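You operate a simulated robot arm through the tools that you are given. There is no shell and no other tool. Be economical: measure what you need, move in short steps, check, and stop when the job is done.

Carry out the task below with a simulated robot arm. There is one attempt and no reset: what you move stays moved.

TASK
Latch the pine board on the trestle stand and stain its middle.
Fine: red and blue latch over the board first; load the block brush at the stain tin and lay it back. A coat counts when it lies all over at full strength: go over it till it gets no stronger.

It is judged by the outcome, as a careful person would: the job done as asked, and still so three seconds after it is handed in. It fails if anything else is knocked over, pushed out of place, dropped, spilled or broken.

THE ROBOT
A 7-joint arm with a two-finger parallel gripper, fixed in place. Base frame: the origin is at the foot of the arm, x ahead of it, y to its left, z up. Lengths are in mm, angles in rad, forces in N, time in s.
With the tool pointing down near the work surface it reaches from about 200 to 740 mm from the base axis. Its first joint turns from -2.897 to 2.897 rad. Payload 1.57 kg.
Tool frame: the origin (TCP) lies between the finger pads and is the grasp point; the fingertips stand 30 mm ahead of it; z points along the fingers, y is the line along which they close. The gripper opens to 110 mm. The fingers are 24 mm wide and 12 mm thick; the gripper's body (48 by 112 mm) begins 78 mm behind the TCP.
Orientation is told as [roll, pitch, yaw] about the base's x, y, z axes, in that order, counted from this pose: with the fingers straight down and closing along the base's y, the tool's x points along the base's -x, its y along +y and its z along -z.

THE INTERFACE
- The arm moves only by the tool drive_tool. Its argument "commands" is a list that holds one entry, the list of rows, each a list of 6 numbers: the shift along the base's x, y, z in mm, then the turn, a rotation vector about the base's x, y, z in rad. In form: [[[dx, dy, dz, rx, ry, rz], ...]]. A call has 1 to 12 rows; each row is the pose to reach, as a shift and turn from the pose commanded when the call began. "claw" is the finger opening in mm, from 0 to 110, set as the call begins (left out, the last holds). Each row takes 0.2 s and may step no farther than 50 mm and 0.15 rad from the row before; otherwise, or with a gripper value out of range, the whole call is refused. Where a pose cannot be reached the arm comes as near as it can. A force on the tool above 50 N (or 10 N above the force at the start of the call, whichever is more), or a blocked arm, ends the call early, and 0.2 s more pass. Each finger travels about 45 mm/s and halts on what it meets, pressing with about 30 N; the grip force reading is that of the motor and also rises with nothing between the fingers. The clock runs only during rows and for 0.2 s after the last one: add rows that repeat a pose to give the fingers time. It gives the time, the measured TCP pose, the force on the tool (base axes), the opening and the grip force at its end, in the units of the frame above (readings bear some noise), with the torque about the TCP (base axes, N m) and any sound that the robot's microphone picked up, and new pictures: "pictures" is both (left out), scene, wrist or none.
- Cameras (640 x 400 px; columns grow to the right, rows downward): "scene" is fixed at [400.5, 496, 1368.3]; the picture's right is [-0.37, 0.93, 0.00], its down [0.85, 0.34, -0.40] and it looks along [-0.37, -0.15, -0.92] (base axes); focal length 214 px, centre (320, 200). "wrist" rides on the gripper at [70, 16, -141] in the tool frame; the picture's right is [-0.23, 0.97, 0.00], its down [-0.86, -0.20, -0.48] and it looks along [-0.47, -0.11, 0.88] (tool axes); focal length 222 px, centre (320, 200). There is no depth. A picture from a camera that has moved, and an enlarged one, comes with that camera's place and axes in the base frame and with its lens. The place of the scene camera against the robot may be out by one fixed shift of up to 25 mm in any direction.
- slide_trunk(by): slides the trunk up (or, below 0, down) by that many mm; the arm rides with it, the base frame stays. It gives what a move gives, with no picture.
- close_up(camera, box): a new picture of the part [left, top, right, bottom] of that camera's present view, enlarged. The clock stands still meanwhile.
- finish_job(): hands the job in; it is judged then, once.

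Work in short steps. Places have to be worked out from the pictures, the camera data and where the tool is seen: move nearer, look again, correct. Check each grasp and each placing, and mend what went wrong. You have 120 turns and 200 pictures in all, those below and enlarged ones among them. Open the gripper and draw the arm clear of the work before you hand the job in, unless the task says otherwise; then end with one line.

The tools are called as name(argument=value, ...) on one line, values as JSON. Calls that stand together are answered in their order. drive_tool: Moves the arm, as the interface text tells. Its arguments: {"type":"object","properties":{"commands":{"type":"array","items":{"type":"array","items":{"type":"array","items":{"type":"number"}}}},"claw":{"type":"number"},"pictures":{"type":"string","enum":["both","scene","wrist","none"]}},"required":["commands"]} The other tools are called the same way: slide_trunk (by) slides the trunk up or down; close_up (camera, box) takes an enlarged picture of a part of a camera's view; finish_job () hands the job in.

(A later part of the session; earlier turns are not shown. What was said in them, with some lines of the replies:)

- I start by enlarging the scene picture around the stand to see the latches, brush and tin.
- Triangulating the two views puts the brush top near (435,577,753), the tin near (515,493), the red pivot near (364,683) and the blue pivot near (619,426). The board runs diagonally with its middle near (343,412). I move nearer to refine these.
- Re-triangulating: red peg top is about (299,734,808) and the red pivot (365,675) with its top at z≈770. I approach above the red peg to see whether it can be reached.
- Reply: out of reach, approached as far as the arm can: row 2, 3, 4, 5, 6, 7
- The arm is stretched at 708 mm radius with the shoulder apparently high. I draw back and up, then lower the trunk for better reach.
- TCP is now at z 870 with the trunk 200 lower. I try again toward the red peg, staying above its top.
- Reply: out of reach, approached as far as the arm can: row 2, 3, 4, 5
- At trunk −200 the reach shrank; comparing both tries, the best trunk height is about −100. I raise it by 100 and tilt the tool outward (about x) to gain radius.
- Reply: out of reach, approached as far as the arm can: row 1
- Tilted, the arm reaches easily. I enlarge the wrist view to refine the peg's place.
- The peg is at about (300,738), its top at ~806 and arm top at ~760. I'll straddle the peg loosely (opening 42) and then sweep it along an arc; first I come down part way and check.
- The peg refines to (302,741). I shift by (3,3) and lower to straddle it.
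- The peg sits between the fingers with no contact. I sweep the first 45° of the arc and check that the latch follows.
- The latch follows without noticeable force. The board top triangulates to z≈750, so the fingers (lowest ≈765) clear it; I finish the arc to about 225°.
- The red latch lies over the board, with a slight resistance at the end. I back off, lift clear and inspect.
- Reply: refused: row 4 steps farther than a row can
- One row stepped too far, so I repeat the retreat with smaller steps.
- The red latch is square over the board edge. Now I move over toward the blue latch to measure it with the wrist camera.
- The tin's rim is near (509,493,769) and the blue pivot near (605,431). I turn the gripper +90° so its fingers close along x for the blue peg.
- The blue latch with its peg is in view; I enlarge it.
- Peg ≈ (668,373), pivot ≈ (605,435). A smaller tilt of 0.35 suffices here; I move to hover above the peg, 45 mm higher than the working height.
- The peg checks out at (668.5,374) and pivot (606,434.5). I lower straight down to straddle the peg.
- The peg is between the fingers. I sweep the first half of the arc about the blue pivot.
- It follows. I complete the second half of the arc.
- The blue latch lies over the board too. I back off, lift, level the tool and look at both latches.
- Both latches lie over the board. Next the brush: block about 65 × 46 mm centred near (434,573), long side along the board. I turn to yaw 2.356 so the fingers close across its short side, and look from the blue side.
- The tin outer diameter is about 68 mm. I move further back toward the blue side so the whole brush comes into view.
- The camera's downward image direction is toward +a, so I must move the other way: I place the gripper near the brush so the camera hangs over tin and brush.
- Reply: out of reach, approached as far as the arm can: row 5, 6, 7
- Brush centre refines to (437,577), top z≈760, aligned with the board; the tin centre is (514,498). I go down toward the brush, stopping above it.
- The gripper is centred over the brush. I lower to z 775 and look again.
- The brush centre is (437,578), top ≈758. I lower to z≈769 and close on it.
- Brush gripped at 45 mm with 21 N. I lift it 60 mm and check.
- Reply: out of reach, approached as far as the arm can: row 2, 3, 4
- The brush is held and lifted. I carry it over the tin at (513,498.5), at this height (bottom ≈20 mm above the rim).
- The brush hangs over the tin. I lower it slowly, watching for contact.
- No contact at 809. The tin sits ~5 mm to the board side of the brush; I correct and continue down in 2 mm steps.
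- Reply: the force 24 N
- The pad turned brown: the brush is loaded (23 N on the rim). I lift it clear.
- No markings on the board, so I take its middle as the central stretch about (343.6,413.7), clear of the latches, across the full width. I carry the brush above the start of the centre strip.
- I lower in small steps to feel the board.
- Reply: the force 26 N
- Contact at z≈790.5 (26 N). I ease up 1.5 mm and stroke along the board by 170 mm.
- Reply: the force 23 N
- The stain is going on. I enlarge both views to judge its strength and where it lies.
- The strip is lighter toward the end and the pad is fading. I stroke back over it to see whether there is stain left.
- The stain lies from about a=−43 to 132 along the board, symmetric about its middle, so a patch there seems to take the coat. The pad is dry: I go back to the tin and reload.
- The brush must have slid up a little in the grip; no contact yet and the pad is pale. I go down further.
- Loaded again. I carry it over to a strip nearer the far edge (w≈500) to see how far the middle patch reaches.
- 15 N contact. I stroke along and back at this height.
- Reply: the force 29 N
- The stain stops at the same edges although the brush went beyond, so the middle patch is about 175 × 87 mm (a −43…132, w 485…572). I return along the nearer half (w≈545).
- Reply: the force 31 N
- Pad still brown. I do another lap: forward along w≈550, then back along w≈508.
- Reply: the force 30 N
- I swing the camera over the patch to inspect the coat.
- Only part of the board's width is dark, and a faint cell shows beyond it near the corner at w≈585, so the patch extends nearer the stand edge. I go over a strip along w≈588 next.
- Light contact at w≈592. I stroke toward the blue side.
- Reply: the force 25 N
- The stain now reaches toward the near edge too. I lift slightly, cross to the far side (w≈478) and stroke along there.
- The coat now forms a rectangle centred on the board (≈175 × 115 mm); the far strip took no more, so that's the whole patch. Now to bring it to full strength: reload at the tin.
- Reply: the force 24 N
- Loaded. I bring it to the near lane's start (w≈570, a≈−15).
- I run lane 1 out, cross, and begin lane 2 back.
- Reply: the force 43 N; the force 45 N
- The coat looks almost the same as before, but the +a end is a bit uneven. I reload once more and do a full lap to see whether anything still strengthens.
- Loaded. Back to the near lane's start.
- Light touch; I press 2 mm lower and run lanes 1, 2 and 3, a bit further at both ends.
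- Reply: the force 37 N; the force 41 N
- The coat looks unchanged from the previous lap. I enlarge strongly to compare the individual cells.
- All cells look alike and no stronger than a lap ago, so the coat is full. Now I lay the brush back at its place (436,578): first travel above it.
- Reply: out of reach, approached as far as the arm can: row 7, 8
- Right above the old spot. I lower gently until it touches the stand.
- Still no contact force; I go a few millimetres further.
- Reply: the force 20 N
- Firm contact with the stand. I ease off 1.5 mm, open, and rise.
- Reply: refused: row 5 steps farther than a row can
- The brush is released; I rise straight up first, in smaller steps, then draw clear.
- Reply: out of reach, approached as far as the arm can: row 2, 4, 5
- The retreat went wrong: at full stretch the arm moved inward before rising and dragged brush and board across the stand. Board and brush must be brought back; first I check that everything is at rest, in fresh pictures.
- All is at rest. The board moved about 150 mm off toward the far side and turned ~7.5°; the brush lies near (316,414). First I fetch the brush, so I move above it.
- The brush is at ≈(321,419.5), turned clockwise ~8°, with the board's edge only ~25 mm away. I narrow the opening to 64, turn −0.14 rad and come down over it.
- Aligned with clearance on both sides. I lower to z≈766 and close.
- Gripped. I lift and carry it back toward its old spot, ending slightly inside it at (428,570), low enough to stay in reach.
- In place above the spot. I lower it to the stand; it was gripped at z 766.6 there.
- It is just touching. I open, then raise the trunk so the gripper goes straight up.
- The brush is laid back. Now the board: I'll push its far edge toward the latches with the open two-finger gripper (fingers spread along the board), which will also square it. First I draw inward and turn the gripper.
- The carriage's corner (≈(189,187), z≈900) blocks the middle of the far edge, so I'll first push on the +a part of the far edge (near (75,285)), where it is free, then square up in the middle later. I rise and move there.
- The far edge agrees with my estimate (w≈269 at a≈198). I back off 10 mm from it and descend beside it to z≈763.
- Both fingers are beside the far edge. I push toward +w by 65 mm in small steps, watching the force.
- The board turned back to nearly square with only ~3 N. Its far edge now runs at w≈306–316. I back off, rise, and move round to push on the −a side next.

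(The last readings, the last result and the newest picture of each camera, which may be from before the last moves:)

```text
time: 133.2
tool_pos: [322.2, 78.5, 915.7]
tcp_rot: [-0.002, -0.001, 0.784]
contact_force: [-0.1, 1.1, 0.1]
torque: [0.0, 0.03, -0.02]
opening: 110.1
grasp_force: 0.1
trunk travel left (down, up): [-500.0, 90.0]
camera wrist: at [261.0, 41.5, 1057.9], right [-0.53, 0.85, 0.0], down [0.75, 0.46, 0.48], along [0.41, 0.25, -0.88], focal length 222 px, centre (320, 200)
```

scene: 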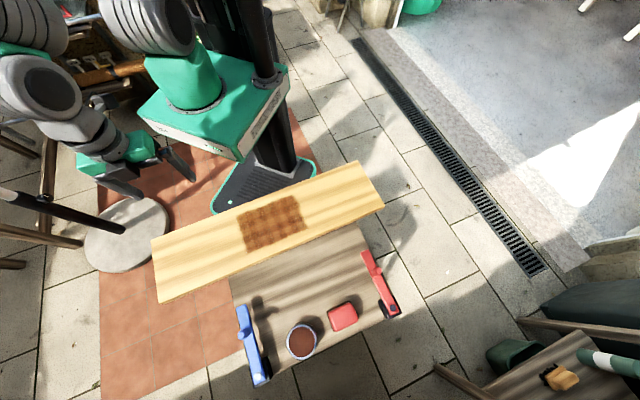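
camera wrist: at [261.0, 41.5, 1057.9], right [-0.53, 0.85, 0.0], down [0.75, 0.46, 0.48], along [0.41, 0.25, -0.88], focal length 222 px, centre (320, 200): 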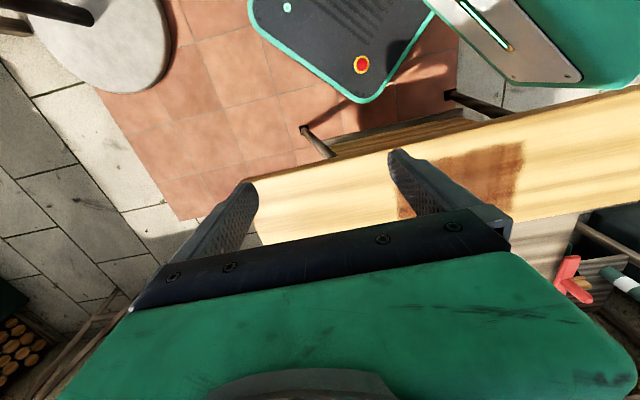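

The far edge here is at w≈319 (a≈−166). I descend beside it and then push 90 mm.

drive_tool(commands=[[[0, 0, -45, 0, 0, 0], [0, 0, -90, 0, 0, 0], [0, 0, -130, 0, 0, 0], [0, 0, -153, 0, 0, 0], [0, 0, -153, 0, 0, 0]]], pictures="wrist")

drive_tool(commands=[[[8, 8, 0, 0, 0, 0], [14, 14, 0, 0, 0, 0], [19, 19, 0, 0, 0, 0], [24, 24, 0, 0, 0, 0], [29, 29, 0, 0, 0, 0], [34, 34, 0, 0, 0, 0], [39, 39, 0, 0, 0, 0], [44, 44, 0, 0, 0, 0], [49, 49, 0, 0, 0, 0], [54, 54, 0, 0, 0, 0], [59, 59, 0, 0, 0, 0], [64, 64, 0, 0, 0, 0]]], pictures="both")

```text
time: 134.4
tool_pos: [321.7, 75.5, 760.8]
tcp_rot: [0.002, 0.0, 0.785]
contact_force: [-0.2, -0.7, -0.3]
torque: [-0.04, -0.02, -0.03]
opening: 110.1
grasp_force: 0.0
trunk travel left (down, up): [-500.0, 90.0]
camera wrist: at [260.6, 39.8, 903.6], right [-0.53, 0.85, 0.0], down [0.75, 0.46, 0.48], along [0.41, 0.25, -0.88], focal length 222 px, centre (320, 200)
```

wrist: 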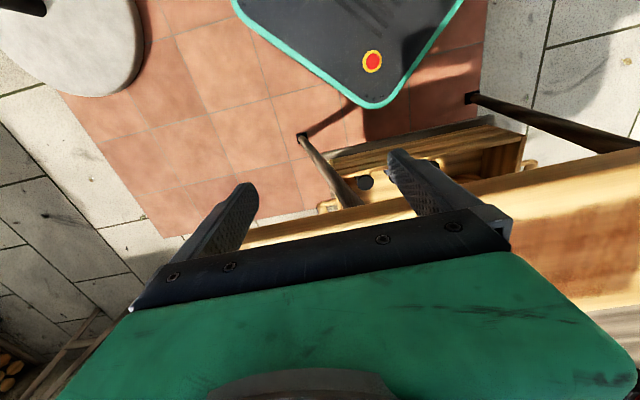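

```text
time: 137.0
tool_pos: [386.2, 140.3, 764.3]
tcp_rot: [-0.001, -0.001, 0.786]
contact_force: [-1.0, -3.3, 0.5]
torque: [-0.08, 0.03, 0.16]
opening: 108.4
grasp_force: 0.2
trunk travel left (down, up): [-500.0, 90.0]
camera wrist: at [324.2, 103.5, 906.4], right [-0.53, 0.85, 0.0], down [0.75, 0.46, 0.48], along [0.41, 0.25, -0.88], focal length 222 px, centre (320, 200)
```

scene: 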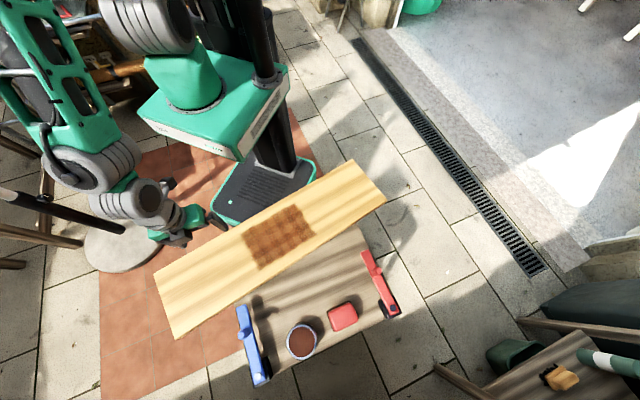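
wrist: 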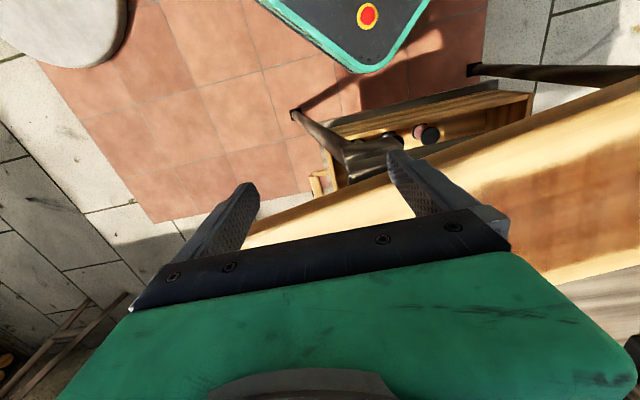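

The −a half moved well. Now I go back round to the +a side to bring that end along.

drive_tool(commands=[[[-10, -10, 10, 0, 0, 0], [-10, -10, 58, 0, 0, 0], [-10, -10, 107, 0, 0, 0], [-10, -10, 156, 0, 0, 0], [-10, -10, 205, 0, 0, 0], [-40, 20, 215, 0, 0, 0], [-70, 55, 215, 0, 0, 0], [-105, 85, 215, 0, 0, 0], [-140, 110, 215, 0, 0, 0], [-180, 130, 215, 0, 0, 0], [-225, 145, 215, 0, 0, 0], [-270, 158, 215, 0, 0, 0]]], pictures="wrist")

```text
time: 139.6
tool_pos: [114.6, 297.7, 979.0]
tcp_rot: [0.0, 0.0, 0.785]
contact_force: [0.0, -0.5, 0.7]
torque: [0.02, 0.02, -0.01]
opening: 109.7
grasp_force: 0.1
trunk travel left (down, up): [-500.0, 90.0]
camera wrist: at [53.6, 260.8, 1120.8], right [-0.53, 0.85, 0.0], down [0.75, 0.46, 0.48], along [0.41, 0.25, -0.88], focal length 222 px, centre (320, 200)
```

wrist: 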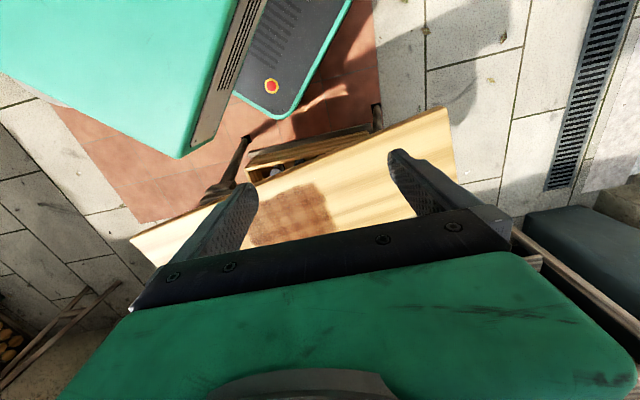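

Far edge here: w≈342 at a=135, slanting 11°. I descend and push 100 mm (about 26 mm to contact).

drive_tool(commands=[[[0, 0, -48, 0, 0, 0], [0, 0, -96, 0, 0, 0], [0, 0, -144, 0, 0, 0], [0, 0, -190, 0, 0, 0], [0, 0, -217, 0, 0, 0], [9, 9, -217, 0, 0, 0], [18, 18, -217, 0, 0, 0], [24, 24, -217, 0, 0, 0], [30, 30, -217, 0, 0, 0], [36, 36, -217, 0, 0, 0], [42, 42, -217, 0, 0, 0], [48, 48, -217, 0, 0, 0]]], pictures="none")

drive_tool(commands=[[[6, 6, 0, 0, 0, 0], [12, 12, 0, 0, 0, 0], [18, 18, 0, 0, 0, 0], [23, 23, 0, 0, 0, 0], [23, 23, 0, 0, 0, 0]]], pictures="both")

```text
time: 142.2
tool_pos: [163.2, 345.4, 760.3]
tcp_rot: [0.0, -0.001, 0.786]
contact_force: [-3.0, -1.3, 0.0]
torque: [-0.1, 0.03, 0.17]
opening: 109.7
grasp_force: 0.0
trunk travel left (down, up): [-500.0, 90.0]
```

```text
time: 143.4
tool_pos: [188.0, 369.3, 760.6]
tcp_rot: [0.003, -0.001, 0.787]
contact_force: [-2.5, -1.8, 0.1]
torque: [-0.07, 0.09, -0.17]
opening: 109.7
grasp_force: 0.0
trunk travel left (down, up): [-500.0, 90.0]
camera wrist: at [125.3, 332.9, 903.6], right [-0.53, 0.85, 0.0], down [0.75, 0.46, 0.48], along [0.41, 0.25, -0.88], focal length 222 px, centre (320, 200)
```

scene: 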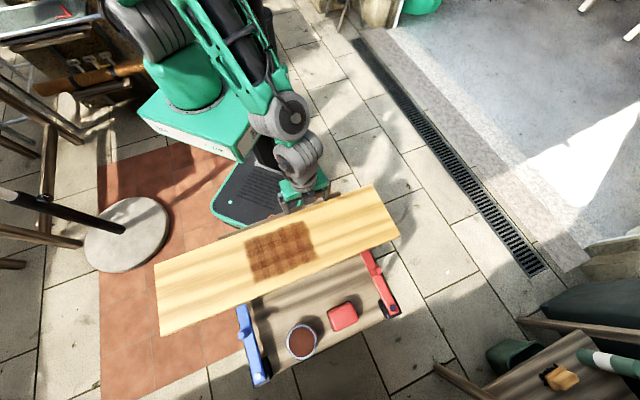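
wrist: 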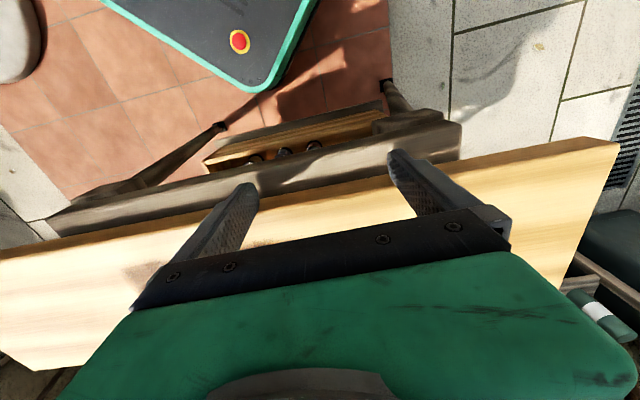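

The board is nearly square again, far edge at w≈406. I zoom in to check how it meets the latch tips.

close_up(camera="scene", box=[210, 220, 410, 360])

```text
2.86 times, centred on (310, 290) of scene
camera zoom: at [400.5, 496.0, 1368.3], right [-0.37, 0.93, 0.0], down [0.85, 0.34, -0.4], along [-0.37, -0.15, -0.92], focal length 613 px, centre (349, -57)
```

zoom: 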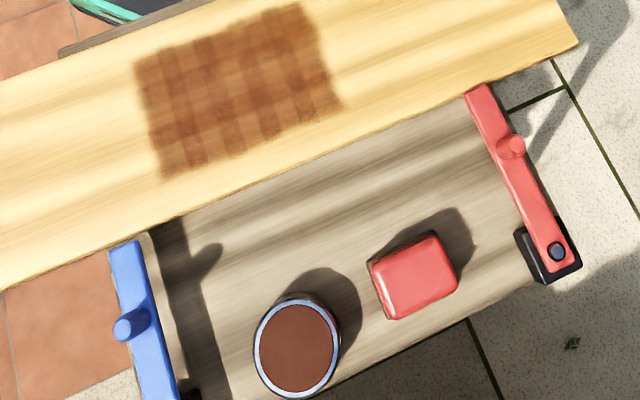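

The tips meet the edge region now. Before going under, I correct the board's lengthwise offset (it needs ≈+41 mm along a): I move to its −a end with the gripper turned so the fingers spread across its width.

drive_tool(commands=[[[-8, -8, 0, 0, 0, 0], [-8, -8, 45, 0, 0, 0], [-8, -8, 90, 0, 0, 0], [-8, -8, 130, 0, 0, 0], [30, -32, 130, 0, 0, -0.14], [68, -56, 130, 0, 0, -0.28], [106, -80, 130, 0, 0, -0.42], [144, -104, 130, 0, 0, -0.56], [182, -128, 130, 0, 0, -0.7], [220, -152, 130, 0, 0, -0.84], [258, -176, 130, 0, 0, -0.98], [296, -200, 130, 0, 0, -1.12]]], pictures="none")

drive_tool(commands=[[[40, -26, 0, 0, 0, -0.14], [80, -52, 0, 0, 0, -0.28], [118, -80, 0, 0, 0, -0.42], [118, -80, 0, 0, 0, -0.451], [118, -80, 0, 0, 0, -0.451]]], pictures="both")

```text
time: 146.0
tool_pos: [481.4, 171.5, 890.1]
tcp_rot: [0.0, -0.001, -0.338]
contact_force: [0.3, -0.6, 1.0]
torque: [0.02, 0.0, -0.02]
opening: 110.1
grasp_force: 0.0
trunk travel left (down, up): [-500.0, 90.0]
```

```text
time: 147.2
tool_pos: [599.5, 89.0, 889.4]
tcp_rot: [0.0, -0.001, -0.787]
contact_force: [0.2, -0.9, -0.1]
torque: [0.01, -0.04, -0.02]
opening: 110.1
grasp_force: 0.0
trunk travel left (down, up): [-500.0, 90.0]
camera wrist: at [561.6, 151.6, 1033.4], right [0.85, 0.53, 0.0], down [0.46, -0.75, 0.48], along [0.25, -0.41, -0.88], focal length 222 px, centre (320, 200)
```

scene: 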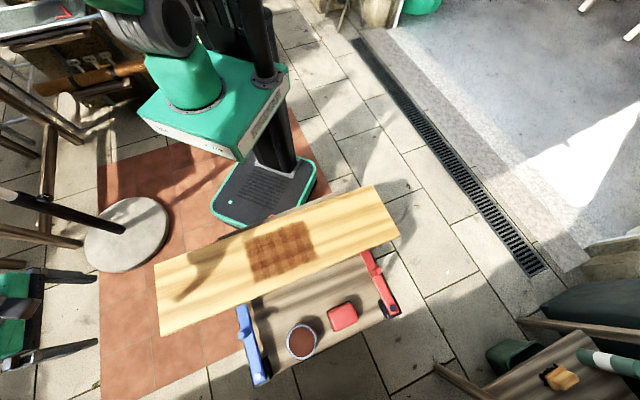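
wrist: 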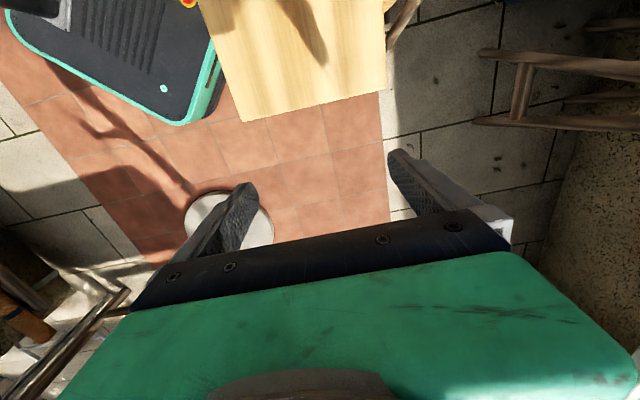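

The −a end is at a≈−316, so only ≈+27 mm is needed (target −289). I descend beside the end.

drive_tool(commands=[[[0, 0, -45, 0, 0, 0], [0, 0, -90, 0, 0, 0], [0, 0, -127, 0, 0, 0], [-10, 10, -127, 0, 0, 0], [-18, 18, -127, 0, 0, 0], [-24, 24, -127, 0, 0, 0], [-29, 29, -127, 0, 0, 0], [-34, 34, -127, 0, 0, 0], [-38, 38, -127, 0, 0, 0], [-42, 42, -127, 0, 0, 0], [-42, 42, -127, 0, 0, 0]]], pictures="both")

```text
time: 149.6
tool_pos: [557.7, 131.4, 764.2]
tcp_rot: [0.0, 0.0, -0.784]
contact_force: [4.8, -2.8, -0.5]
torque: [-0.02, -0.17, -0.36]
opening: 109.9
grasp_force: 0.0
trunk travel left (down, up): [-500.0, 90.0]
camera wrist: at [520.1, 193.3, 906.5], right [0.85, 0.53, 0.0], down [0.46, -0.75, 0.48], along [0.25, -0.41, -0.88], focal length 222 px, centre (320, 200)
```

scene: 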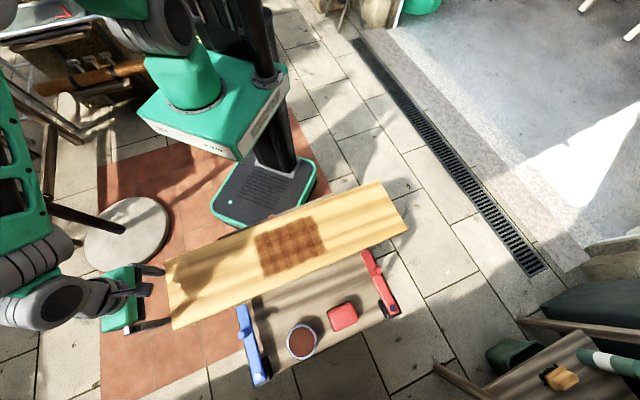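
wrist: 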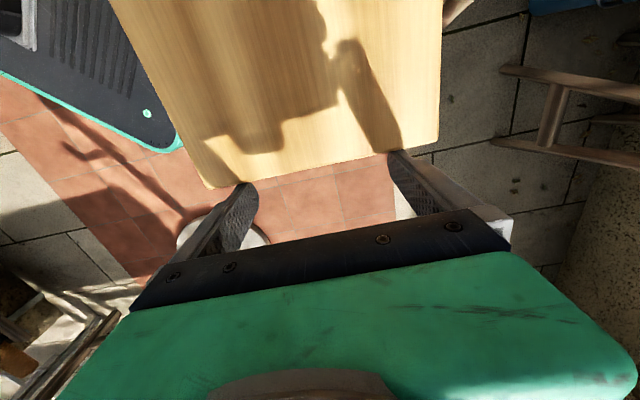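

The end is now at a≈−289. I back off, rise and go to the middle of the far edge for the final squaring push.

drive_tool(commands=[[[10, -10, 0, 0, 0, 0], [10, -10, 45, 0, 0, 0], [10, -10, 90, 0, 0, 0], [10, -10, 130, 0, 0, 0], [-24, 9, 130, 0, 0, 0.14], [-58, 28, 130, 0, 0, 0.28], [-92, 47, 130, 0, 0, 0.42], [-126, 66, 130, 0, 0, 0.56], [-160, 85, 130, 0, 0, 0.7], [-194, 104, 130, 0, 0, 0.84], [-228, 123, 130, 0, 0, 0.98], [-262, 142, 130, 0, 0, 1.12]]], pictures="none")

drive_tool(commands=[[[-25, 14, 0, 0, 0, 0.14], [-45, 24, 0, 0, 0, 0.28], [-65, 32, 0, 0, 0, 0.42], [-70, 32, 0, 0, 0, 0.451], [-70, 32, 0, 0, 0, 0.451]]], pictures="both")

```text
time: 152.2
tool_pos: [295.0, 273.5, 894.0]
tcp_rot: [0.001, -0.001, 0.337]
contact_force: [0.3, 0.6, -0.2]
torque: [0.03, -0.03, 0.0]
opening: 109.7
grasp_force: 0.0
trunk travel left (down, up): [-500.0, 90.0]
```

```text
time: 153.4
tool_pos: [226.9, 303.9, 893.3]
tcp_rot: [-0.001, 0.0, 0.785]
contact_force: [-0.6, -0.9, -0.4]
torque: [0.03, 0.01, -0.02]
opening: 110.1
grasp_force: 0.0
trunk travel left (down, up): [-500.0, 90.0]
camera wrist: at [164.3, 268.0, 1036.7], right [-0.53, 0.85, 0.0], down [0.75, 0.46, 0.48], along [0.41, 0.25, -0.88], focal length 222 px, centre (320, 200)
```

scene: 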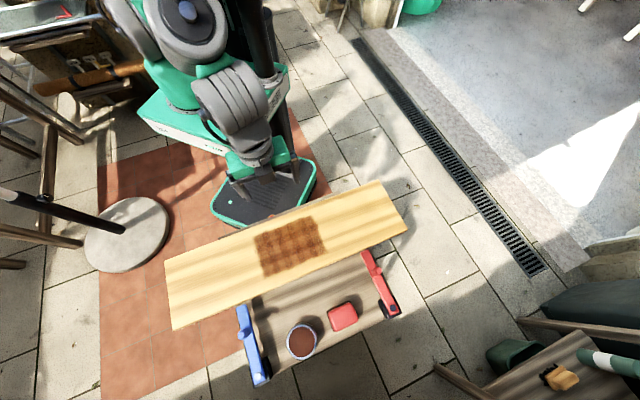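
wrist: 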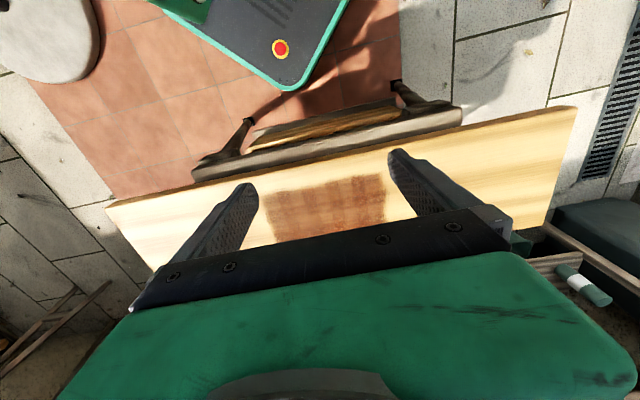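

The far edge is at w≈390 here. I back off 15 mm more, descend beside it, and push until the front of the fingers reaches w≈444 (TCP w 432).

drive_tool(commands=[[[-11, -11, -30, 0, 0, 0], [-11, -11, -75, 0, 0, 0], [-11, -11, -115, 0, 0, 0], [-11, -11, -131, 0, 0, 0], [-3, -3, -131, 0, 0, 0], [4, 4, -131, 0, 0, 0], [10, 10, -131, 0, 0, 0], [15, 15, -131, 0, 0, 0], [20, 20, -131, 0, 0, 0], [25, 25, -131, 0, 0, 0], [25, 25, -131, 0, 0, 0]]], pictures="both")

close_up(camera="scene", box=[210, 220, 410, 360])

```text
time: 155.8
tool_pos: [252.5, 330.9, 763.7]
tcp_rot: [0.001, 0.0, 0.785]
contact_force: [-2.4, -2.3, -0.1]
torque: [-0.02, 0.12, -0.21]
opening: 109.9
grasp_force: 0.0
trunk travel left (down, up): [-500.0, 90.0]
camera wrist: at [190.8, 293.9, 905.3], right [-0.53, 0.85, 0.0], down [0.75, 0.46, 0.48], along [0.41, 0.25, -0.88], focal length 222 px, centre (320, 200)
```

scene: 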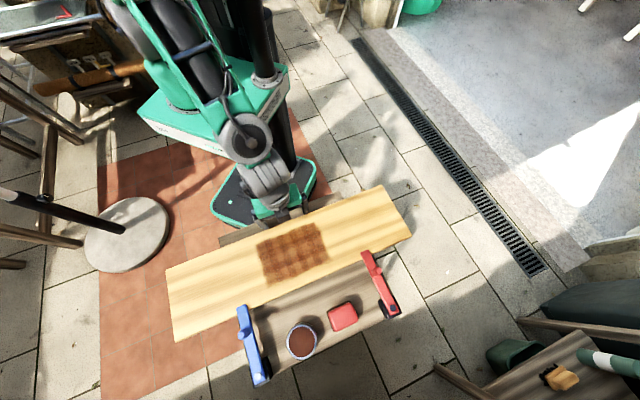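
wrist: 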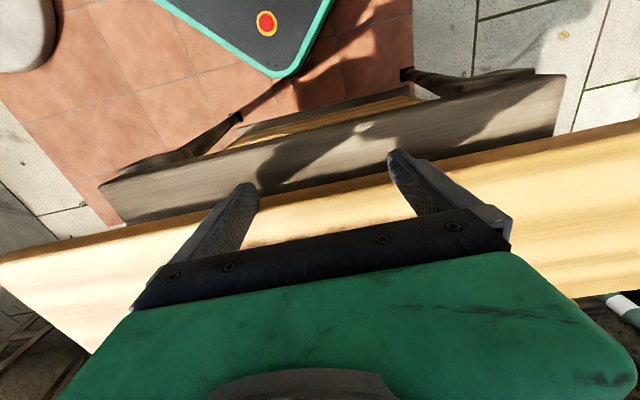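

```text
2.86 times, centred on (310, 290) of scene
camera zoom: at [400.5, 496.0, 1368.3], right [-0.37, 0.93, 0.0], down [0.85, 0.34, -0.4], along [-0.37, -0.15, -0.92], focal length 613 px, centre (349, -57)
```

zoom: 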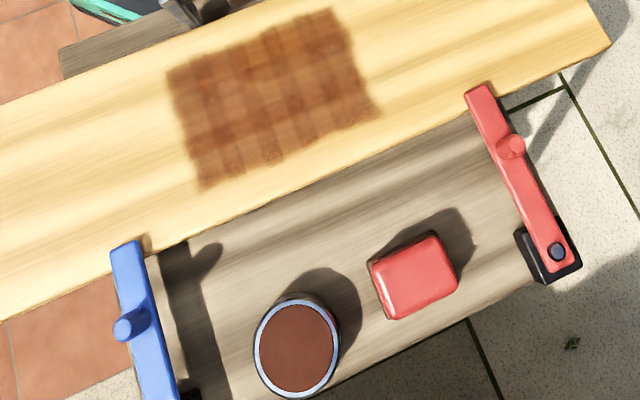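

The board is sliding under both latch tips with ~3 N. I push the remaining 20 mm.

drive_tool(commands=[[[4, 4, 0, 0, 0, 0], [8, 8, 0, 0, 0, 0], [11, 11, 0, 0, 0, 0], [14, 14, 0, 0, 0, 0], [14, 14, 0, 0, 0, 0]]], pictures="none")

close_up(camera="scene", box=[150, 180, 430, 360])

```text
time: 157.0
tool_pos: [265.2, 344.6, 761.6]
tcp_rot: [0.0, 0.0, 0.786]
contact_force: [-3.5, -2.0, -0.6]
torque: [-0.14, 0.05, -0.04]
opening: 109.8
grasp_force: 0.2
trunk travel left (down, up): [-500.0, 90.0]
```

```text
2.22 times, centred on (290, 270) of scene
camera zoom: at [400.5, 496.0, 1368.3], right [-0.37, 0.93, 0.0], down [0.85, 0.34, -0.4], along [-0.37, -0.15, -0.92], focal length 477 px, centre (387, 44)
```

zoom: 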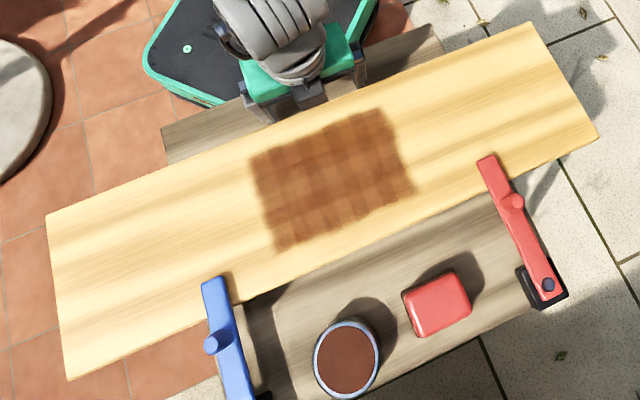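

Compared with the first pictures, the board is ≈13 mm short along a, and its −a end ≈19 mm short in w. I first push the −a part of the far edge a little further.

drive_tool(commands=[[[-8, -8, 0, 0, 0, 0], [-8, -8, 45, 0, 0, 0], [-8, -8, 85, 0, 0, 0], [-8, -8, 110, 0, 0, 0], [24, -40, 110, 0, 0, 0], [56, -72, 110, 0, 0, 0], [88, -104, 110, 0, 0, 0], [120, -137, 110, 0, 0, 0], [149, -170, 110, 0, 0, 0], [149, -170, 110, 0, 0, 0]]], pictures="wrist")

```text
time: 159.2
tool_pos: [413.7, 172.5, 874.5]
tcp_rot: [-0.001, -0.001, 0.785]
contact_force: [0.5, 0.0, 0.0]
torque: [0.02, -0.01, -0.01]
opening: 110.3
grasp_force: 0.0
trunk travel left (down, up): [-500.0, 90.0]
camera wrist: at [352.8, 135.8, 1016.2], right [-0.53, 0.85, 0.0], down [0.75, 0.46, 0.48], along [0.41, 0.25, -0.88], focal length 222 px, centre (320, 200)
```

wrist: 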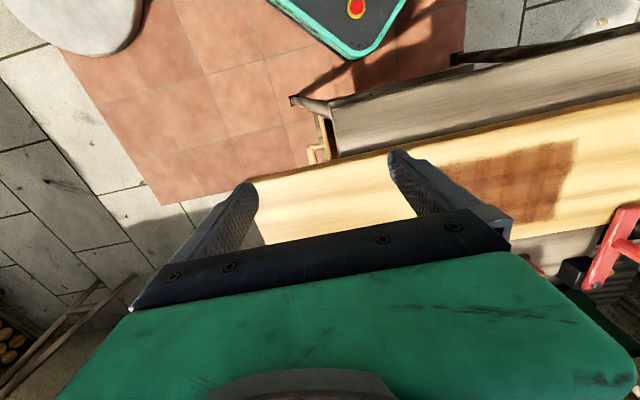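

Edge here at w≈437. I descend just behind it and push the fingers' front to w≈456.

drive_tool(commands=[[[-4, -4, -45, 0, 0, 0], [-4, -4, -90, 0, 0, 0], [-4, -4, -112, 0, 0, 0], [2, 2, -112, 0, 0, 0], [7, 7, -112, 0, 0, 0], [12, 12, -112, 0, 0, 0], [17, 17, -112, 0, 0, 0], [21, 21, -112, 0, 0, 0], [21, 21, -112, 0, 0, 0]]], pictures="none")

close_up(camera="scene", box=[150, 180, 430, 360])

```text
time: 161.2
tool_pos: [435.2, 194.4, 759.9]
tcp_rot: [0.0, 0.0, 0.786]
contact_force: [-2.3, -4.6, -0.1]
torque: [-0.03, 0.05, 0.26]
opening: 109.0
grasp_force: 0.1
trunk travel left (down, up): [-500.0, 90.0]
```

```text
2.22 times, centred on (290, 270) of scene
camera zoom: at [400.5, 496.0, 1368.3], right [-0.37, 0.93, 0.0], down [0.85, 0.34, -0.4], along [-0.37, -0.15, -0.92], focal length 477 px, centre (387, 44)
```

zoom: 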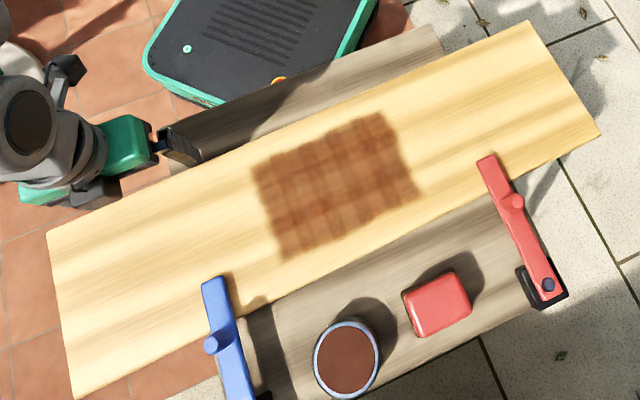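

The w position now matches. Last, a ≈14 mm push along a at the −a end: I move there with the gripper turned.

drive_tool(commands=[[[-8, -8, 0, 0, 0, 0], [-8, -8, 45, 0, 0, 0], [-8, -8, 90, 0, 0, 0], [-8, -8, 120, 0, 0, 0], [16, -14, 120, 0, 0, -0.14], [40, -20, 120, 0, 0, -0.28], [64, -26, 120, 0, 0, -0.42], [88, -32, 120, 0, 0, -0.56], [112, -38, 120, 0, 0, -0.7], [136, -44, 120, 0, 0, -0.84], [160, -50, 120, 0, 0, -0.98], [181, -54, 120, 0, 0, -1.12]]], pictures="none")

drive_tool(commands=[[[0, 0, 0, 0, 0, -0.14], [0, 0, 0, 0, 0, -0.28], [0, 0, 0, 0, 0, -0.42], [0, 0, 0, 0, 0, -0.451], [0, 0, 0, 0, 0, -0.451]]], pictures="wrist")

```text
time: 163.8
tool_pos: [617.9, 139.4, 879.9]
tcp_rot: [0.0, 0.001, -0.338]
contact_force: [-0.2, 0.3, 0.1]
torque: [-0.01, 0.03, 0.01]
opening: 109.9
grasp_force: 0.0
trunk travel left (down, up): [-500.0, 90.0]
```

```text
time: 165.0
tool_pos: [616.6, 141.1, 880.7]
tcp_rot: [0.0, 0.0, -0.788]
contact_force: [0.1, 0.3, 0.6]
torque: [0.02, 0.01, 0.02]
opening: 109.9
grasp_force: 0.0
trunk travel left (down, up): [-500.0, 90.0]
camera wrist: at [578.3, 202.9, 1023.3], right [0.85, 0.53, 0.0], down [0.46, -0.75, 0.48], along [0.25, -0.41, -0.88], focal length 222 px, centre (320, 200)
```

wrist: 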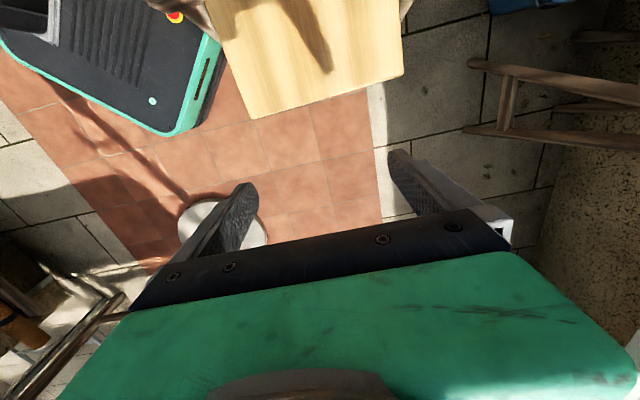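

The end is at a≈−286 by the wrist view; the original by the same measure is ≈−275. I descend and push the fingers' front to −275.

drive_tool(commands=[[[0, 0, -45, 0, 0, 0], [0, 0, -90, 0, 0, 0], [0, 0, -118, 0, 0, 0], [-12, 12, -118, 0, 0, 0], [-20, 20, -118, 0, 0, 0], [-26, 26, -118, 0, 0, 0], [-31, 31, -118, 0, 0, 0], [-35, 35, -118, 0, 0, 0], [-35, 35, -118, 0, 0, 0]]], pictures="none")

close_up(camera="scene", box=[150, 180, 430, 360])

```text
time: 167.0
tool_pos: [581.9, 176.0, 763.9]
tcp_rot: [0.001, 0.0, -0.786]
contact_force: [4.4, -5.7, 3.0]
torque: [-0.28, 0.07, 0.48]
opening: 109.7
grasp_force: 0.1
trunk travel left (down, up): [-500.0, 90.0]
```

```text
2.22 times, centred on (290, 270) of scene
camera zoom: at [400.5, 496.0, 1368.3], right [-0.37, 0.93, 0.0], down [0.85, 0.34, -0.4], along [-0.37, -0.15, -0.92], focal length 477 px, centre (387, 44)
```

zoom: 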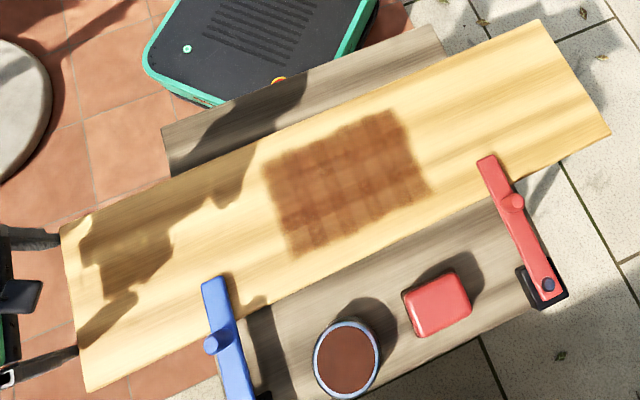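

The board is back to within a few millimetres of its original place, under both latches. I back off, rise and draw clear, then check everything once more.

drive_tool(commands=[[[12, -12, 0, 0, 0, 0], [12, -12, 40, 0, 0, 0], [12, -12, 85, 0, 0, 0], [12, -12, 130, 0, 0, 0], [0, -30, 170, 0, 0, 0], [-20, -60, 200, 0, 0, 0], [-50, -90, 220, 0, 0, 0], [-85, -120, 230, 0, 0, 0], [-120, -150, 235, 0, 0, 0], [-155, -180, 235, 0, 0, 0], [-155, -180, 235, 0, 0, 0]]], pictures="scene")

close_up(camera="scene", box=[210, 220, 410, 360])

close_up(camera="scene", box=[255, 220, 355, 295])

```text
time: 169.4
tool_pos: [426.0, -5.0, 997.4]
tcp_rot: [0.0, 0.001, -0.785]
contact_force: [0.0, 0.2, 0.3]
torque: [0.03, -0.03, 0.0]
opening: 110.2
grasp_force: 0.1
trunk travel left (down, up): [-500.0, 90.0]
```

scene: 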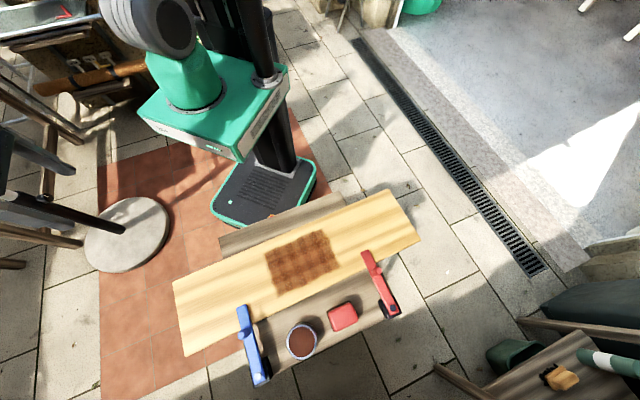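

```text
2.86 times, centred on (310, 290) of scene
camera zoom: at [400.5, 496.0, 1368.3], right [-0.37, 0.93, 0.0], down [0.85, 0.34, -0.4], along [-0.37, -0.15, -0.92], focal length 613 px, centre (349, -57)
```

zoom: 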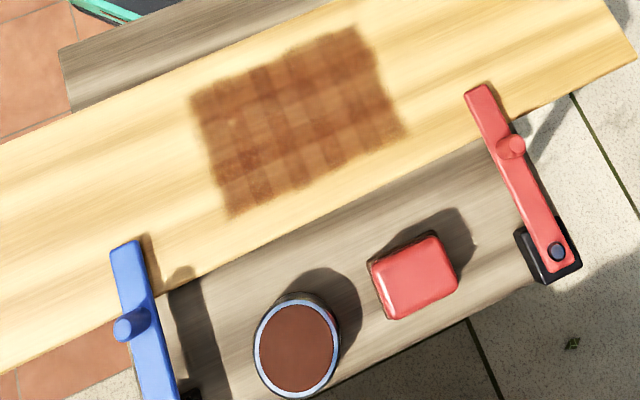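

```text
5.33 times, centred on (305, 258) of scene
camera zoom: at [400.5, 496.0, 1368.3], right [-0.37, 0.93, 0.0], down [0.85, 0.34, -0.4], along [-0.37, -0.15, -0.92], focal length 1144 px, centre (400, -107)
```

zoom: 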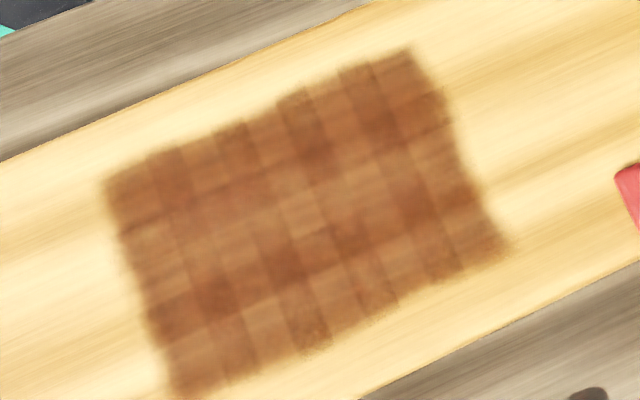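

Both latches lie over the board, the coat is even all over and no stronger than the lap before, the brush is back beside the upright tin, and the open gripper is clear. I hand the job in.

finish_job()

```text
The job is handed in.
```

The board is latched red and blue, its middle is stained evenly and took no more on the last lap, and the brush is laid back beside the tin. On one retreat the gripper dragged the board and brush out of place. I pushed the board back under the latches to within a few millimetres, and set the brush about 7 mm from its old spot.
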